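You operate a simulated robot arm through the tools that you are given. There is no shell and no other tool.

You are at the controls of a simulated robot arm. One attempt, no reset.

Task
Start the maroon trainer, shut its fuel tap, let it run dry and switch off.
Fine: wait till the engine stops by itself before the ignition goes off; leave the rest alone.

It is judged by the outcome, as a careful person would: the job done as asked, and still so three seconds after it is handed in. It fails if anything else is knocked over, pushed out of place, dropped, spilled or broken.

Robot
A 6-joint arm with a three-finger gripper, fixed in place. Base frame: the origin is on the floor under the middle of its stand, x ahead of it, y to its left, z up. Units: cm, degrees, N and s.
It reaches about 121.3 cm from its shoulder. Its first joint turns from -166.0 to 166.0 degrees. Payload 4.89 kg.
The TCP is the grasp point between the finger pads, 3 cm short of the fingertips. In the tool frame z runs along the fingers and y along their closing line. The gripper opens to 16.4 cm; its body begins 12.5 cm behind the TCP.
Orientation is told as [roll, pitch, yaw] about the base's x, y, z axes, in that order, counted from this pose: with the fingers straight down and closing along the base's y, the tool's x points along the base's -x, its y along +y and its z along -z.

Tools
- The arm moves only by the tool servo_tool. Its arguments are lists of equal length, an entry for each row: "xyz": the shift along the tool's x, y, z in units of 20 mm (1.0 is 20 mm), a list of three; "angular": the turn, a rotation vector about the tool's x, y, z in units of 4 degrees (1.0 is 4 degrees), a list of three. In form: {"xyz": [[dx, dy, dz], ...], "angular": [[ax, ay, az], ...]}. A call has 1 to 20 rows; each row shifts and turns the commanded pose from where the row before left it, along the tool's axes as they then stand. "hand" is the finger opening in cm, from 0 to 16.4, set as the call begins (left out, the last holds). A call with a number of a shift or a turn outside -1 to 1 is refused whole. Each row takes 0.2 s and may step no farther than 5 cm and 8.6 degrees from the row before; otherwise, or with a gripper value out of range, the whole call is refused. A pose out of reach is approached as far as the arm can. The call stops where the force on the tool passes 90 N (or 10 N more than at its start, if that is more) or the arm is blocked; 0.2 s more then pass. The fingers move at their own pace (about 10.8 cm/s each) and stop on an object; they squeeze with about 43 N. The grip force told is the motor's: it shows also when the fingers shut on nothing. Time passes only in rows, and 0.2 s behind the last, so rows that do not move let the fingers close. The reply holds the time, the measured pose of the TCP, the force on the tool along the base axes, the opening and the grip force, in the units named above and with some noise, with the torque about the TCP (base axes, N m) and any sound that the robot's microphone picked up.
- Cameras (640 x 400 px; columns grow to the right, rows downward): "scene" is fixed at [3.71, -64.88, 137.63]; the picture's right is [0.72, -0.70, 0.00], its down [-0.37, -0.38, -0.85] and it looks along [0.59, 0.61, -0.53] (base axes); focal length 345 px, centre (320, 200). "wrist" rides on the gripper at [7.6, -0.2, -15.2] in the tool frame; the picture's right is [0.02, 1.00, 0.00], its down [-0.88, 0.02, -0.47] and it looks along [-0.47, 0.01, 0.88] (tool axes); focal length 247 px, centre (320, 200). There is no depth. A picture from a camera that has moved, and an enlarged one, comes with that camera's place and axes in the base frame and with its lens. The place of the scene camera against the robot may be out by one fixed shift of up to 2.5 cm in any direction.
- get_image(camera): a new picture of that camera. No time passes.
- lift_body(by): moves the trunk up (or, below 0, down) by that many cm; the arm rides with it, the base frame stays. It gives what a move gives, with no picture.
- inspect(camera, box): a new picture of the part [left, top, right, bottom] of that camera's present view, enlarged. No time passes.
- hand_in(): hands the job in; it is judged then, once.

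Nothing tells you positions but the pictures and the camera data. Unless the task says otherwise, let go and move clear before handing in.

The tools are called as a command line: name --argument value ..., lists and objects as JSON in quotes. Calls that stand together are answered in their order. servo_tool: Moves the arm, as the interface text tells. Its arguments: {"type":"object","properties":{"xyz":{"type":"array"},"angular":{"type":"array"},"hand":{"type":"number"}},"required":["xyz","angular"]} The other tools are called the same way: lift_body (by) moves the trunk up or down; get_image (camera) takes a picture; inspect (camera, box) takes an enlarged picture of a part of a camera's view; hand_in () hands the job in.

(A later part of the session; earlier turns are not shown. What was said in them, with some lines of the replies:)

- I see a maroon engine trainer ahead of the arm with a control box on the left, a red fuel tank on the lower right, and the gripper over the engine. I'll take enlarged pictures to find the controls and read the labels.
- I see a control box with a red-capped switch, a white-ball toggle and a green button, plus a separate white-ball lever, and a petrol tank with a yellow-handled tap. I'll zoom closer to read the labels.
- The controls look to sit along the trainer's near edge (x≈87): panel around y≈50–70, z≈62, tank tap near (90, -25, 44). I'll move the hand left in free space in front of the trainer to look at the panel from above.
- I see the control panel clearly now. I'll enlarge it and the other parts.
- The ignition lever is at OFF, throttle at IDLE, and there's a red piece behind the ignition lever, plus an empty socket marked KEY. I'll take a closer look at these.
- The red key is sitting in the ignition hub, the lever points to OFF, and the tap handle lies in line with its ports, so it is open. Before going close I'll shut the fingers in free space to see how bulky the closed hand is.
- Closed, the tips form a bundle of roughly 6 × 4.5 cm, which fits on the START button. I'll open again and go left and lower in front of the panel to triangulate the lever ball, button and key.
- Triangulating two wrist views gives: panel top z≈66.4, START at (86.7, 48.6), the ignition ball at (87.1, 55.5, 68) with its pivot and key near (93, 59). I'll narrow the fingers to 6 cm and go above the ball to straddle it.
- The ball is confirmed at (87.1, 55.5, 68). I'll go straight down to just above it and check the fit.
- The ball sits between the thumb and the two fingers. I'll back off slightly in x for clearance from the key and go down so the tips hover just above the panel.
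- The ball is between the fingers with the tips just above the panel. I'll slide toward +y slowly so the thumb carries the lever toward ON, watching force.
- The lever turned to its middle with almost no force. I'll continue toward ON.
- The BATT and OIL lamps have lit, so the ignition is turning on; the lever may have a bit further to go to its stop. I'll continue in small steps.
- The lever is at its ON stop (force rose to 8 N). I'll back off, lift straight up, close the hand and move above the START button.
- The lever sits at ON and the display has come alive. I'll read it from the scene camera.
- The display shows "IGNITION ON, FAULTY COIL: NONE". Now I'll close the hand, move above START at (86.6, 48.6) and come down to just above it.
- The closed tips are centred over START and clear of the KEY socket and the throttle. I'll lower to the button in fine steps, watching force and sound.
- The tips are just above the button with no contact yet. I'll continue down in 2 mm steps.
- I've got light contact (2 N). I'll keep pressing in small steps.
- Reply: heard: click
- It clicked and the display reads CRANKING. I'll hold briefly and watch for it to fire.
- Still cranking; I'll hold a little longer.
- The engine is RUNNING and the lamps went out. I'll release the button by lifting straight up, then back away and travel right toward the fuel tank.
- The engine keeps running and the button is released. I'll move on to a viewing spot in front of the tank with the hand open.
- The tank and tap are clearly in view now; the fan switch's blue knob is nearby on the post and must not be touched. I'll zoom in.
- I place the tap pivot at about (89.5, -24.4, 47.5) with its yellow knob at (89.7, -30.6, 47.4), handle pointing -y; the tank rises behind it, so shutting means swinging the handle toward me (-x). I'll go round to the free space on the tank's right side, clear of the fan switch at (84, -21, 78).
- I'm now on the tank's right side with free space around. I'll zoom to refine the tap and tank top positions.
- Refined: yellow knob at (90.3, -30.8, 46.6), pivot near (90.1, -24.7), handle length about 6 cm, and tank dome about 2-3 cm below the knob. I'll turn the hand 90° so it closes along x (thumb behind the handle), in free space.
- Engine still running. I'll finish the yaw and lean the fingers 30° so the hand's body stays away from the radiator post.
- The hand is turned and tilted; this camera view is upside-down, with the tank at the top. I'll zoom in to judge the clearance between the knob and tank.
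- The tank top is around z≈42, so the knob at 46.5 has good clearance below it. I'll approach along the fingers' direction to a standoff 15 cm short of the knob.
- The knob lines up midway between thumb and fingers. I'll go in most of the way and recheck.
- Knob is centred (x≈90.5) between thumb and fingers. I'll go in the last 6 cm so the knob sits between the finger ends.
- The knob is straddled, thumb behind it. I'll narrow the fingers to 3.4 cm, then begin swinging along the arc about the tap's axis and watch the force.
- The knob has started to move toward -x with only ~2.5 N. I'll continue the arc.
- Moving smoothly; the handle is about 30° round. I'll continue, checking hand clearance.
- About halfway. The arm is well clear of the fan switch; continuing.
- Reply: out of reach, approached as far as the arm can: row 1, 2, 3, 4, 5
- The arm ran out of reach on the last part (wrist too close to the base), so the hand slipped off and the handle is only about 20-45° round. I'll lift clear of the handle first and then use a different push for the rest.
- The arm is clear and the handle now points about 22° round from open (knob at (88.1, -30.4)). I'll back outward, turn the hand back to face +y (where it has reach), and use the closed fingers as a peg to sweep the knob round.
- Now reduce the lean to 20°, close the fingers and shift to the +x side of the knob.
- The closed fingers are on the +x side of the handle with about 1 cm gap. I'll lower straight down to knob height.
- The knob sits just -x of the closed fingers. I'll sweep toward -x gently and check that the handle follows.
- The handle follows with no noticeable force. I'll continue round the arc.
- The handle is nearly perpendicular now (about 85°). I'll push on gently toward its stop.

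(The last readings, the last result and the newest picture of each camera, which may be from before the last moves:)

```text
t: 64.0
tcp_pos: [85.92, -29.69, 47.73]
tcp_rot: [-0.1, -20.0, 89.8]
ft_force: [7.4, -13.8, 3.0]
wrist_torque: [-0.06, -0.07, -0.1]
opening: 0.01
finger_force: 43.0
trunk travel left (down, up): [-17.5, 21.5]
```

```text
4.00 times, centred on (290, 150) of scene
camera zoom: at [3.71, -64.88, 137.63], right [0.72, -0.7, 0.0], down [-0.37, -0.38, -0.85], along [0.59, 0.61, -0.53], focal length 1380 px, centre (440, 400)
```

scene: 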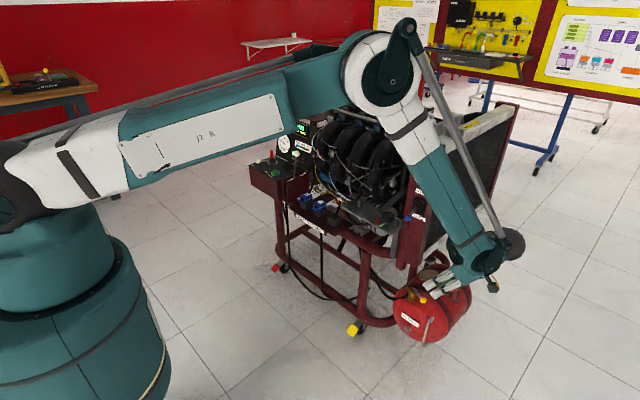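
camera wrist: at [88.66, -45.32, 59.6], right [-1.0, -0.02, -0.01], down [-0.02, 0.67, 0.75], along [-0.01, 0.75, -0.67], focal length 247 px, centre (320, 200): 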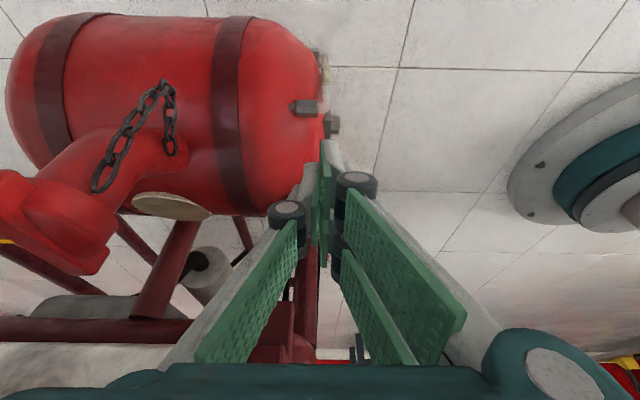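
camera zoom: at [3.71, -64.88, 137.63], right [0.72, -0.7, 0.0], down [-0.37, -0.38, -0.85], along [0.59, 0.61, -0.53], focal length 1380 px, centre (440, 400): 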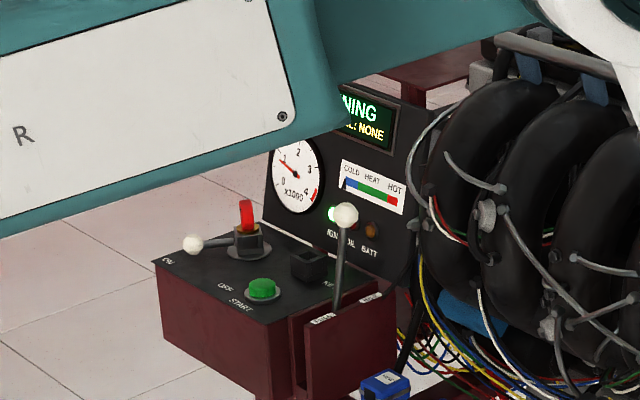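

The force rose to 15 N and the handle is square to the ports: the tap is at its shut stop. I'll back off in -y, then lift away and look at it.

servo_tool --xyz '[[0.235, 0, -0.0855], [0.47, 0, -0.171], [0.47, 0, -0.171], [-0.342, 0, -0.94], [-0.342, 0, -0.94], [-0.342, 0, -0.94], [-0.342, 0, -0.94], [-0.342, 0, -0.94]]' --angular '[[0, 0, 0], [0, 0, 0], [0, 0, 0], [0, 0, 0], [0, 0, 0], [0, 0, 0], [0, 0, 0], [0, 0, 0]]'

inspect --camera "scene" --box '[380, 230, 490, 340]'

get_image --camera "wrist"

inspect --camera "scene" --box '[240, 100, 340, 200]'

```text
t: 65.8
tcp_pos: [86.22, -32.17, 57.56]
tcp_rot: [0.1, -20.0, 89.9]
ft_force: [-0.7, -0.5, -0.1]
wrist_torque: [0.06, 0.06, 0.03]
opening: 0.0
finger_force: 42.5
trunk travel left (down, up): [-17.5, 21.5]
```

```text
3.64 times, centred on (435, 285) of scene
camera zoom: at [3.71, -64.88, 137.63], right [0.72, -0.7, 0.0], down [-0.37, -0.38, -0.85], along [0.59, 0.61, -0.53], focal length 1254 px, centre (-98, -109)
```

zoom: 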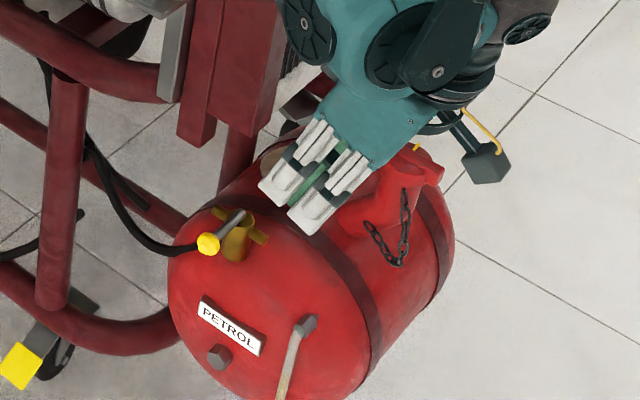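

```text
taken
camera wrist: at [86.21, -44.5, 69.46], right [-1.0, -0.02, -0.01], down [-0.02, 0.67, 0.75], along [-0.01, 0.75, -0.67], focal length 247 px, centre (320, 200)
```

wrist: 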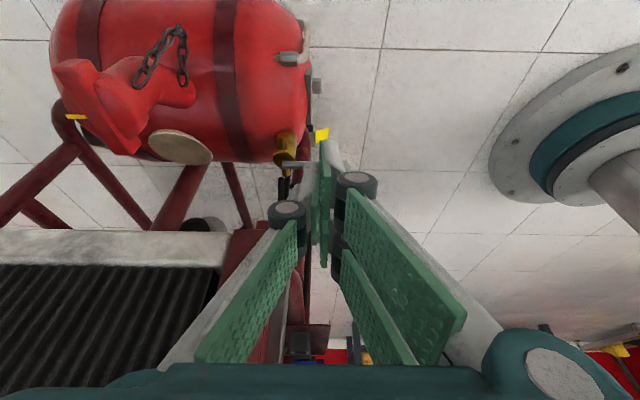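

```text
4.00 times, centred on (290, 150) of scene
camera zoom: at [3.71, -64.88, 137.63], right [0.72, -0.7, 0.0], down [-0.37, -0.38, -0.85], along [0.59, 0.61, -0.53], focal length 1380 px, centre (440, 400)
```

zoom: 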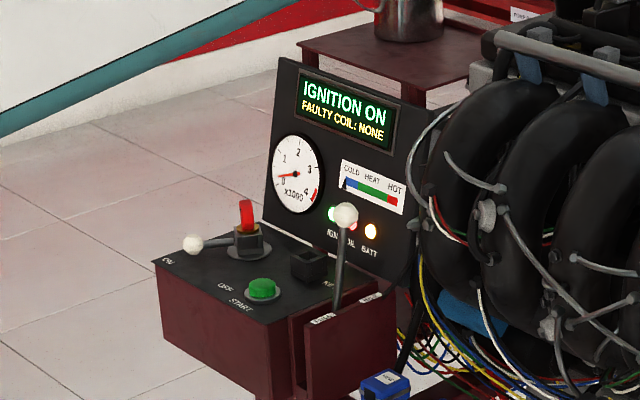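

The tap handle is now square to its ports and the panel already reads "IGNITION ON" with lamps lit and the tacho dropping. I'll confirm the tacho is at zero, and retreat upward away from the tank.

inspect --camera "scene" --box '[275, 110, 325, 160]'

servo_tool --xyz '[[0.196, 0, -0.923], [0.196, 0, -0.923], [0.196, 0, -0.923], [0.196, 0, -0.923], [0.196, 0, -0.923], [0.196, 0, -0.923], [0.196, 0, -0.923], [0.196, 0, -0.923], [0.196, 0, -0.923], [0.196, 0, -0.923], [0.196, 0, -0.923], [0.196, 0, -0.923], [0, 0, 0], [0, 0, 0], [0, 0, 0], [0, 0, 0], [0, 0, 0]]' --angular '[[0, 0, 0], [0, 0, 0], [0, 0, 0], [0, 0, 0], [0, 0, 0], [0, 0, 0], [0, 0, 0], [0, 0, 0], [0, 0, 0], [0, 0, 0], [0, 0, 0], [0, 0, 0], [0, 1, 0], [0, 1, 0], [0, 1, 0], [0, 1, 0], [0, 1, 0]]'

inspect --camera "scene" --box '[275, 110, 325, 160]'

inspect --camera "scene" --box '[390, 250, 480, 340]'

```text
8.00 times, centred on (300, 135) of scene
camera zoom: at [3.71, -64.88, 137.63], right [0.72, -0.7, 0.0], down [-0.37, -0.38, -0.85], along [0.59, 0.61, -0.53], focal length 2759 px, centre (480, 720)
```

zoom: 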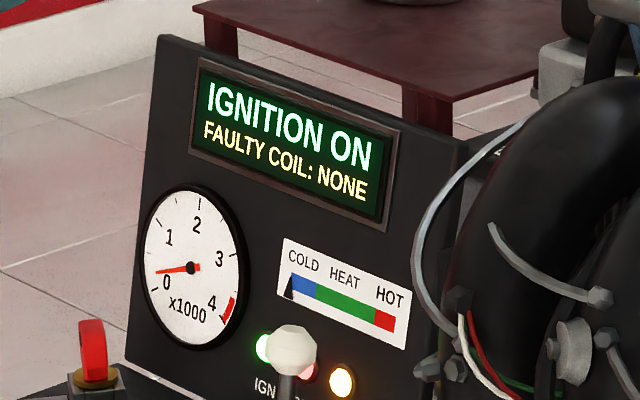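

```text
t: 69.4
tcp_pos: [85.91, -44.19, 76.9]
tcp_rot: [0.0, 0.1, 89.9]
ft_force: [0.2, -0.8, -0.7]
wrist_torque: [0.11, -0.06, 0.01]
opening: 0.0
finger_force: 43.2
trunk travel left (down, up): [-17.5, 21.5]
```

```text
8.00 times, centred on (300, 135) of scene
camera zoom: at [3.71, -64.88, 137.63], right [0.72, -0.7, 0.0], down [-0.37, -0.38, -0.85], along [0.59, 0.61, -0.53], focal length 2759 px, centre (480, 720)
```

zoom: 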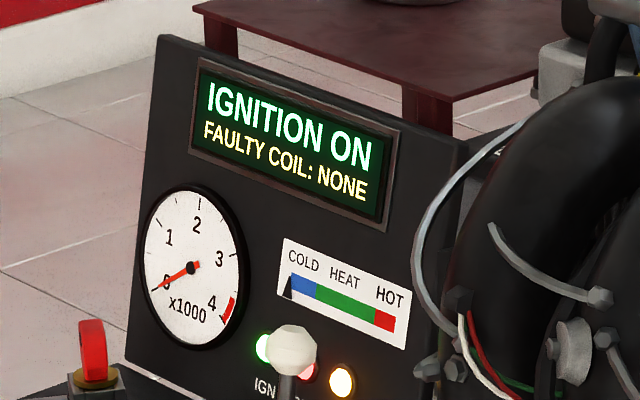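

```text
4.44 times, centred on (435, 295) of scene
camera zoom: at [3.71, -64.88, 137.63], right [0.72, -0.7, 0.0], down [-0.37, -0.38, -0.85], along [0.59, 0.61, -0.53], focal length 1533 px, centre (-191, -222)
```

zoom: 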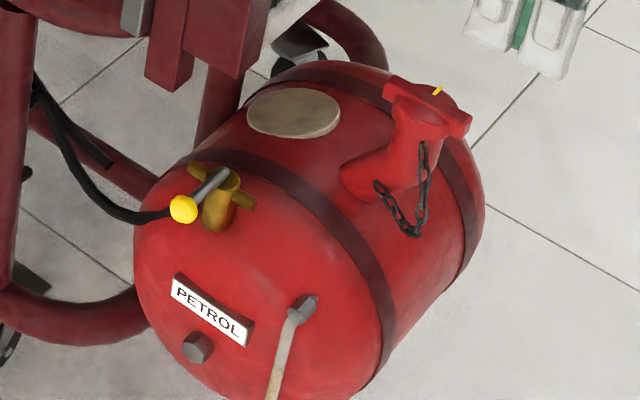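

The tacho is at 0 and the engine has stopped by itself with the tap shut. Now I'll head back to the control panel to switch off: first away in -x, then left while turning the hand back.

servo_tool --xyz '[[0, 1, -0.3], [0, 1, -0.3], [0, 1, -0.3], [0, 1, -0.3], [0, 1, -0.3], [0, 1, -0.3], [0, 1, -0.3], [0, 1, -0.3], [0, 1, -0.3], [0, 1, 0]]' --angular '[[0, 0, 0], [0, 0, 0], [0, 0, 0], [0, 0, 0], [0, 0, 0], [0, 0, 0], [0, 0, 0], [0, 0, 0], [0, 0, 0], [0, 0, 0]]' --hand 6

get_image --camera "scene"

```text
t: 71.6
tcp_pos: [66.04, -44.0, 82.43]
tcp_rot: [0.0, 0.0, 89.9]
ft_force: [-0.1, -0.1, -0.1]
wrist_torque: [0.0, 0.06, 0.04]
opening: 6.0
finger_force: 0.2
trunk travel left (down, up): [-17.5, 21.5]
```

```text
taken
```

scene: 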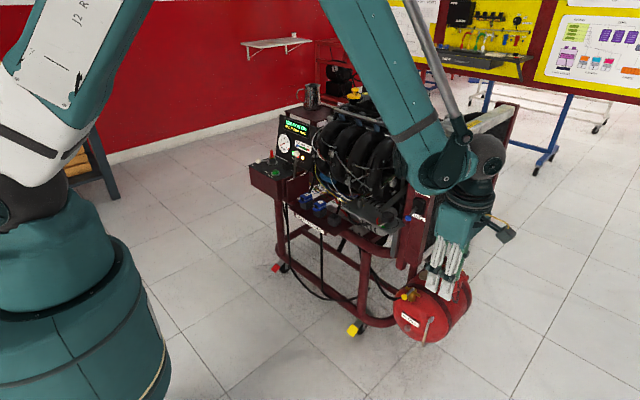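

The hand is clear in front of the trainer at x≈66. I'll travel left while turning the hand back to its normal yaw.

servo_tool --xyz '[[-1, 0, 0], [-0.998, 0.07, 0], [-0.99, 0.139, 0], [-0.978, 0.208, 0], [-0.961, 0.276, 0], [-0.94, 0.342, 0], [-0.914, 0.407, 0], [-0.883, 0.469, 0], [-0.848, 0.53, 0], [-0.809, 0.588, 0], [-0.766, 0.643, 0], [-0.719, 0.695, 0], [-0.669, 0.743, 0], [-0.616, 0.788, 0], [-0.559, 0.829, 0], [-0.5, 0.866, 0], [-0.438, 0.899, 0], [-0.375, 0.927, 0], [-0.309, 0.951, 0], [-0.242, 0.97, 0]]' --angular '[[0, 0, 1], [0, 0, 1], [0, 0, 1], [0, 0, 1], [0, 0, 1], [0, 0, 1], [0, 0, 1], [0, 0, 1], [0, 0, 1], [0, 0, 1], [0, 0, 1], [0, 0, 1], [0, 0, 1], [0, 0, 1], [0, 0, 1], [0, 0, 1], [0, 0, 1], [0, 0, 1], [0, 0, 1], [0, 0, 1]]'

```text
t: 75.8
tcp_pos: [66.24, -4.16, 82.23]
tcp_rot: [-0.1, -0.1, 9.8]
ft_force: [0.4, -0.3, 1.0]
wrist_torque: [0.09, -0.05, 0.01]
opening: 6.0
finger_force: 0.1
trunk travel left (down, up): [-17.5, 21.5]
```

Yaw is nearly back to zero; continuing left.

servo_tool --xyz '[[-0.174, 0.985, 0], [-0.105, 0.995, 0], [-0.035, 0.999, 0], [0, 1, 0], [0, 1, 0], [0, 1, 0], [0, 1, 0], [0, 1, 0], [0, 1, 0], [0, 1, 0], [0, 1, 0], [0, 1, 0], [0, 1, 0], [0, 1, 0], [0, 1, 0], [0, 1, 0], [0, 1, 0], [0, 1, 0], [0, 1, 0], [0, 1, 0]]' --angular '[[0, 0, 1], [0, 0, 1], [0, 0, 0.46], [0, 0, 0], [0, 0, 0], [0, 0, 0], [0, 0, 0], [0, 0, 0], [0, 0, 0], [0, 0, 0], [0, 0, 0], [0, 0, 0], [0, 0, 0], [0, 0, 0], [0, 0, 0], [0, 0, 0], [0, 0, 0], [0, 0, 0], [0, 0, 0], [0, 0, 0]]'

```text
t: 80.0
tcp_pos: [66.0, 35.83, 82.1]
tcp_rot: [0.1, 0.0, 0.1]
ft_force: [-0.9, -0.7, 0.7]
wrist_torque: [0.1, 0.01, 0.01]
opening: 5.99
finger_force: 0.0
trunk travel left (down, up): [-17.5, 21.5]
```

I'm back at normal orientation. I'll go above the ignition lever's ball, now at the ON side (87.2, 62.2).

servo_tool --xyz '[[0, 1, 0], [0, 1, 0], [0, 1, 0], [-1, 1, 0], [-1, 1, 0], [-1, 1, 0], [-1, 1, 0], [-1, 1, 0], [-1, 1, 0], [-1, 1, 0], [-1, 1, 0], [-1, 1, 0], [-1, 1, 0], [-0.2, 0, 0]]' --angular '[[0, 0, 0], [0, 0, 0], [0, 0, 0], [0, 0, 0], [0, 0, 0], [0, 0, 0], [0, 0, 0], [0, 0, 0], [0, 0, 0], [0, 0, 0], [0, 0, 0], [0, 0, 0], [0, 0, 0], [0, 0, 0]]'

get_image --camera "wrist"

inspect --camera "scene" --box '[240, 100, 340, 200]'

```text
t: 83.0
tcp_pos: [86.57, 61.99, 82.27]
tcp_rot: [0.0, 0.1, 0.1]
ft_force: [0.7, -0.1, -0.8]
wrist_torque: [-0.02, -0.02, 0.0]
opening: 5.99
finger_force: 0.0
trunk travel left (down, up): [-17.5, 21.5]
```

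```text
taken
camera wrist: at [78.99, 61.9, 97.66], right [-0.02, 1.0, 0.0], down [0.88, 0.02, 0.47], along [0.47, 0.01, -0.88], focal length 247 px, centre (320, 200)
```

wrist: 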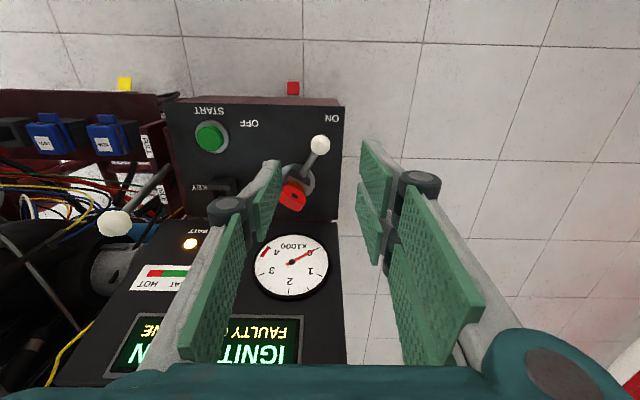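

```text
4.00 times, centred on (290, 150) of scene
camera zoom: at [3.71, -64.88, 137.63], right [0.72, -0.7, 0.0], down [-0.37, -0.38, -0.85], along [0.59, 0.61, -0.53], focal length 1380 px, centre (440, 400)
```

zoom: 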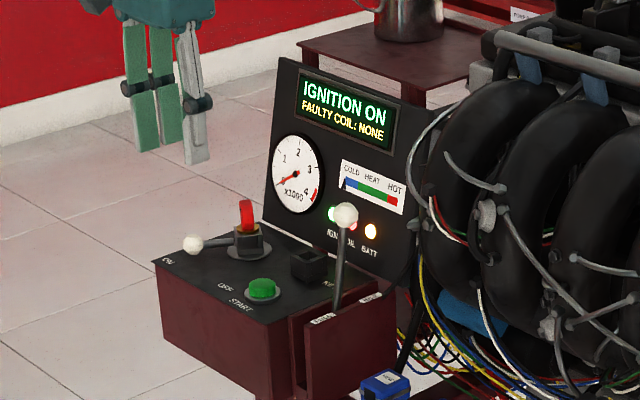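

The ball is at (87.1, 62.0), centred between the fingers, and the engine is stopped. I'll descend so the fingers straddle it.

servo_tool --xyz '[[0, 0, 0.9], [0, 0, 0.9], [0, 0, 0.9], [0, 0, 0.9], [0, 0, 0.9], [0, 0, 0.7], [0, 0, 0.5], [0, 0, 0.25]]' --angular '[[0, 0, 0], [0, 0, 0], [0, 0, 0], [0, 0, 0], [0, 0, 0], [0, 0, 0], [0, 0, 0], [0, 0, 0]]'

get_image --camera "wrist"

```text
t: 84.8
tcp_pos: [86.35, 62.03, 70.61]
tcp_rot: [0.0, 0.0, 0.1]
ft_force: [-0.5, -0.5, 0.2]
wrist_torque: [-0.01, 0.01, 0.0]
opening: 6.03
finger_force: 0.1
trunk travel left (down, up): [-17.5, 21.5]
```

```text
taken
camera wrist: at [78.85, 61.94, 85.97], right [-0.02, 1.0, 0.0], down [0.88, 0.02, 0.47], along [0.47, 0.01, -0.88], focal length 247 px, centre (320, 200)
```

wrist: 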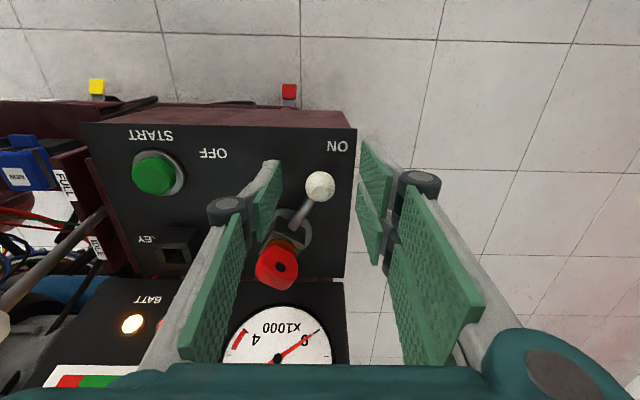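

The ball is straddled. I'll narrow the fingers to 3.2 cm (so the thumb stays clear of START) and slide toward OFF.

servo_tool --xyz '[[0, 0, 0.12], [0, 0, 0], [0, 0, 0], [0, -0.4, 0], [0, -0.4, 0], [0, -0.4, 0], [0, -0.4, 0], [0, -0.4, 0], [0, -0.4, 0]]' --angular '[[0, 0, 0], [0, 0, 0], [0, 0, 0], [0, 0, 0], [0, 0, 0], [0, 0, 0], [0, 0, 0], [0, 0, 0], [0, 0, 0]]' --hand 3.2

get_image --camera "wrist"

```text
t: 86.8
tcp_pos: [86.38, 57.25, 70.17]
tcp_rot: [0.0, 0.0, 0.0]
ft_force: [0.2, 0.6, 0.0]
wrist_torque: [-0.04, -0.03, 0.0]
opening: 3.18
finger_force: 0.0
trunk travel left (down, up): [-17.5, 21.5]
```

```text
taken
camera wrist: at [78.78, 57.07, 85.61], right [-0.02, 1.0, 0.0], down [0.88, 0.02, 0.47], along [0.47, 0.01, -0.88], focal length 247 px, centre (320, 200)
```

wrist: 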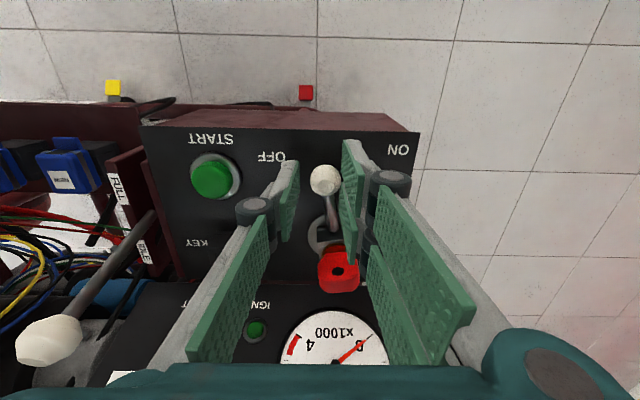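

The lever follows and the IGN lamp has gone dark. I'll continue to the OFF stop in small steps.

servo_tool --xyz '[[0, -0.25, 0], [0, -0.25, 0], [0, -0.2, 0]]' --angular '[[0, 0, 0], [0, 0, 0], [0, 0, 0]]'

get_image --camera "wrist"

```text
t: 87.6
tcp_pos: [86.41, 55.69, 70.18]
tcp_rot: [0.0, 0.0, 0.1]
ft_force: [-0.5, 0.9, -0.5]
wrist_torque: [-0.01, 0.0, 0.02]
opening: 3.21
finger_force: 0.1
trunk travel left (down, up): [-17.5, 21.5]
```

```text
taken
camera wrist: at [78.82, 55.65, 85.6], right [-0.02, 1.0, 0.0], down [0.88, 0.02, 0.47], along [0.47, 0.01, -0.88], focal length 247 px, centre (320, 200)
```

wrist: 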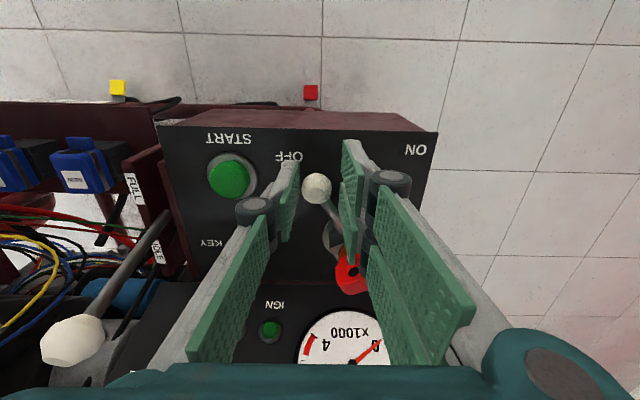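

The ball is at y≈55.6, its original OFF position. One small extra nudge to be sure it's against the stop.

servo_tool --xyz '[[0, -0.1, 0], [0, -0.08, 0]]' --angular '[[0, 0, 0], [0, 0, 0]]'

inspect --camera "wrist" --box '[260, 130, 380, 300]'

inspect --camera "scene" --box '[240, 100, 340, 200]'

```text
t: 88.2
tcp_pos: [86.49, 55.53, 70.26]
tcp_rot: [-0.1, 0.0, 0.2]
ft_force: [-10.8, 9.8, -1.4]
wrist_torque: [0.22, 0.35, 0.49]
opening: 3.59
finger_force: 5.1
trunk travel left (down, up): [-17.5, 21.5]
```

```text
2.35 times, centred on (320, 215) of wrist
camera zoom: at [78.9, 55.38, 85.65], right [-0.02, 1.0, 0.0], down [0.88, 0.02, 0.47], along [0.47, 0.01, -0.88], focal length 581 px, centre (320, 165)
```

zoom: 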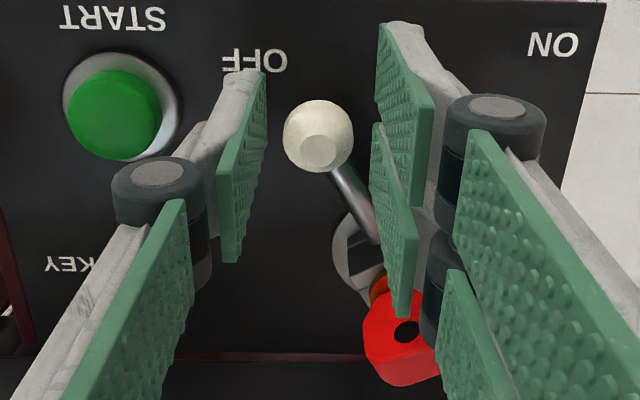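

```text
4.00 times, centred on (290, 150) of scene
camera zoom: at [3.71, -64.88, 137.63], right [0.72, -0.7, 0.0], down [-0.37, -0.38, -0.85], along [0.59, 0.61, -0.53], focal length 1380 px, centre (440, 400)
```

zoom: 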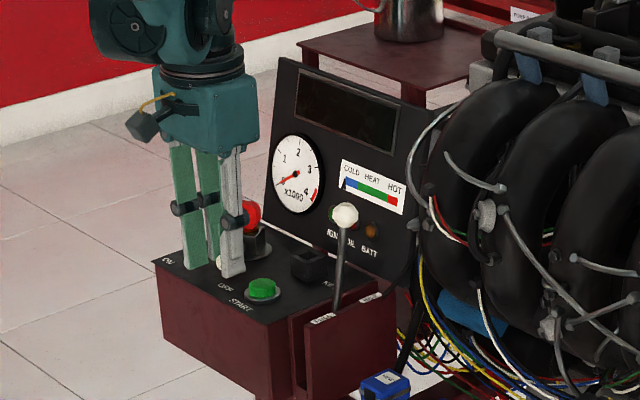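

The lever is against the OFF stop; display and lamps are dark. I'll open the fingers slightly to release, then lift straight up.

servo_tool --xyz '[[0, 0.2, 0], [0, 0.1, 0], [0, 0, 0], [0, 0, -0.6], [0, 0, -1], [0, 0, -1], [0, 0, -1], [0, 0, -1], [0, 0, -1], [0, 0, -1]]' --angular '[[0, 0, 0], [0, 0, 0], [0, 0, 0], [0, 0, 0], [0, 0, 0], [0, 0, 0], [0, 0, 0], [0, 0, 0], [0, 0, 0], [0, 0, 0]]' --hand 5.4

get_image --camera "wrist"

inspect --camera "scene" --box '[240, 100, 340, 200]'

```text
t: 90.4
tcp_pos: [86.35, 56.25, 83.54]
tcp_rot: [0.0, 0.0, 0.1]
ft_force: [-0.1, -0.3, 0.1]
wrist_torque: [-0.06, 0.05, 0.01]
opening: 5.38
finger_force: 0.1
trunk travel left (down, up): [-17.5, 21.5]
```

```text
taken
camera wrist: at [78.76, 56.06, 99.02], right [-0.02, 1.0, 0.0], down [0.88, 0.02, 0.47], along [0.47, 0.01, -0.88], focal length 247 px, centre (320, 200)
```

wrist: 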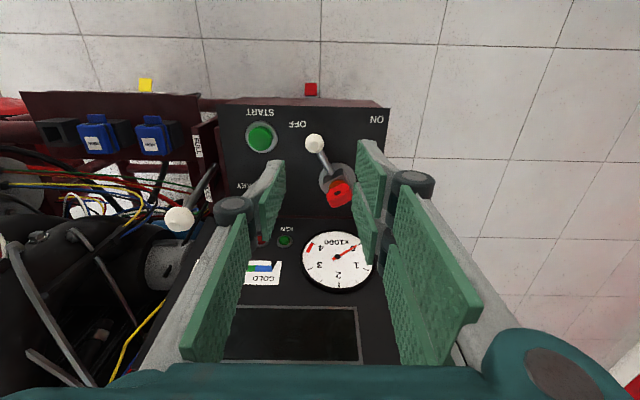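

```text
4.00 times, centred on (290, 150) of scene
camera zoom: at [3.71, -64.88, 137.63], right [0.72, -0.7, 0.0], down [-0.37, -0.38, -0.85], along [0.59, 0.61, -0.53], focal length 1380 px, centre (440, 400)
```

zoom: 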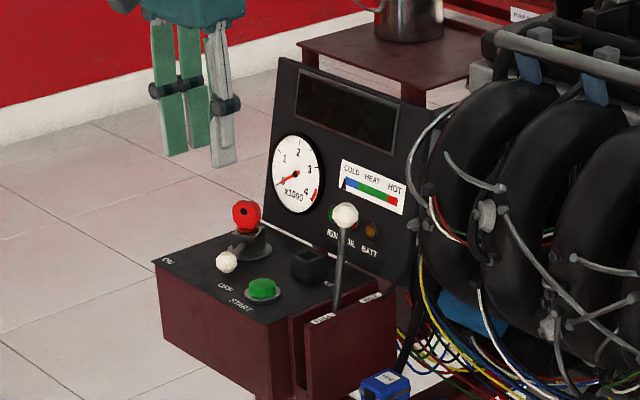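

The lever is at OFF, the display is dark and the key is still seated. I'll back away from the trainer and do a last check of everything.

servo_tool --xyz '[[1, 0, -0.5], [1, 0, -0.5], [1, 0, -0.5], [1, 0, -0.5], [1, 0, -0.5], [1, 0, -0.5], [1, 0, -0.5], [1, 0, -0.5]]' --angular '[[0, 0, 0], [0, 0, 0], [0, 0, 0], [0, 0, 0], [0, 0, 0], [0, 0, 0], [0, 0, 0], [0, 0, 0]]'

get_image --camera "scene"

inspect --camera "scene" --box '[240, 100, 340, 200]'

inspect --camera "scene" --box '[380, 180, 500, 350]'

```text
t: 92.2
tcp_pos: [70.49, 56.14, 91.39]
tcp_rot: [-0.1, 0.0, -0.1]
ft_force: [0.5, 0.6, -1.6]
wrist_torque: [-0.04, 0.15, -0.01]
opening: 5.4
finger_force: 0.1
trunk travel left (down, up): [-17.5, 21.5]
```

```text
taken
```

scene: 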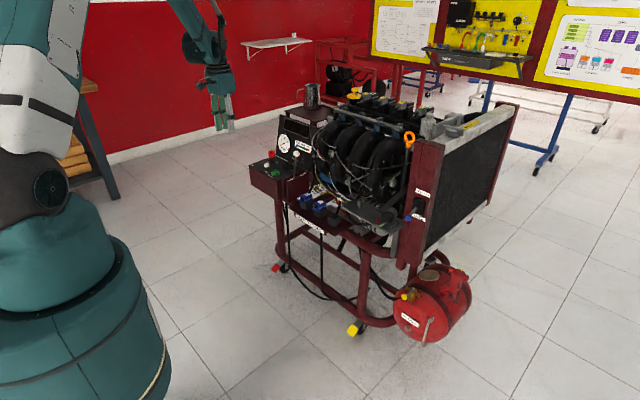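

```text
4.00 times, centred on (290, 150) of scene
camera zoom: at [3.71, -64.88, 137.63], right [0.72, -0.7, 0.0], down [-0.37, -0.38, -0.85], along [0.59, 0.61, -0.53], focal length 1380 px, centre (440, 400)
```

zoom: 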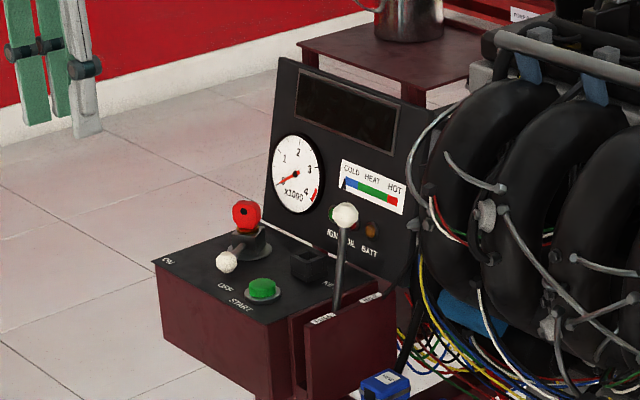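

```text
2.35 times, centred on (440, 265) of scene
camera zoom: at [3.71, -64.88, 137.63], right [0.72, -0.7, 0.0], down [-0.37, -0.38, -0.85], along [0.59, 0.61, -0.53], focal length 812 px, centre (38, 47)
```

zoom: 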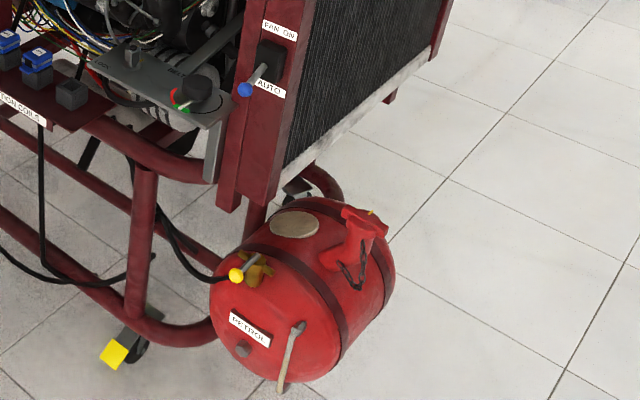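

I see the tap shut, the ignition lever at OFF, the panel dark with the tacho at zero, and the throttle, fan switch, key and tank where they were. The hand is clear of the trainer, so I'm handing in.

hand_in

```text
The job is handed in.
```

The maroon trainer was started, its fuel tap shut, left to run dry, and then switched off. The job is handed in.

- **Start:** I turned the ignition lever to ON and held START until the display read RUNNING.
- **Fuel tap:** I turned the tap handle a quarter turn to its stop, square to the ports. My first swing ran out of reach partway and slipped off the handle. The second attempt, with closed fingers, took it all the way round.
- **Run dry:** The engine stopped by itself. The display went back to IGNITION ON and the rev counter fell to zero before I touched the ignition.
- **Switch off:** I moved the lever back to its OFF stop. The display and warning lamps went dark.

In the last pictures the throttle, fan switch, key and tank looked the same as at the start. Nothing looked knocked over or out of place. The hand was clear of the trainer when I handed in.
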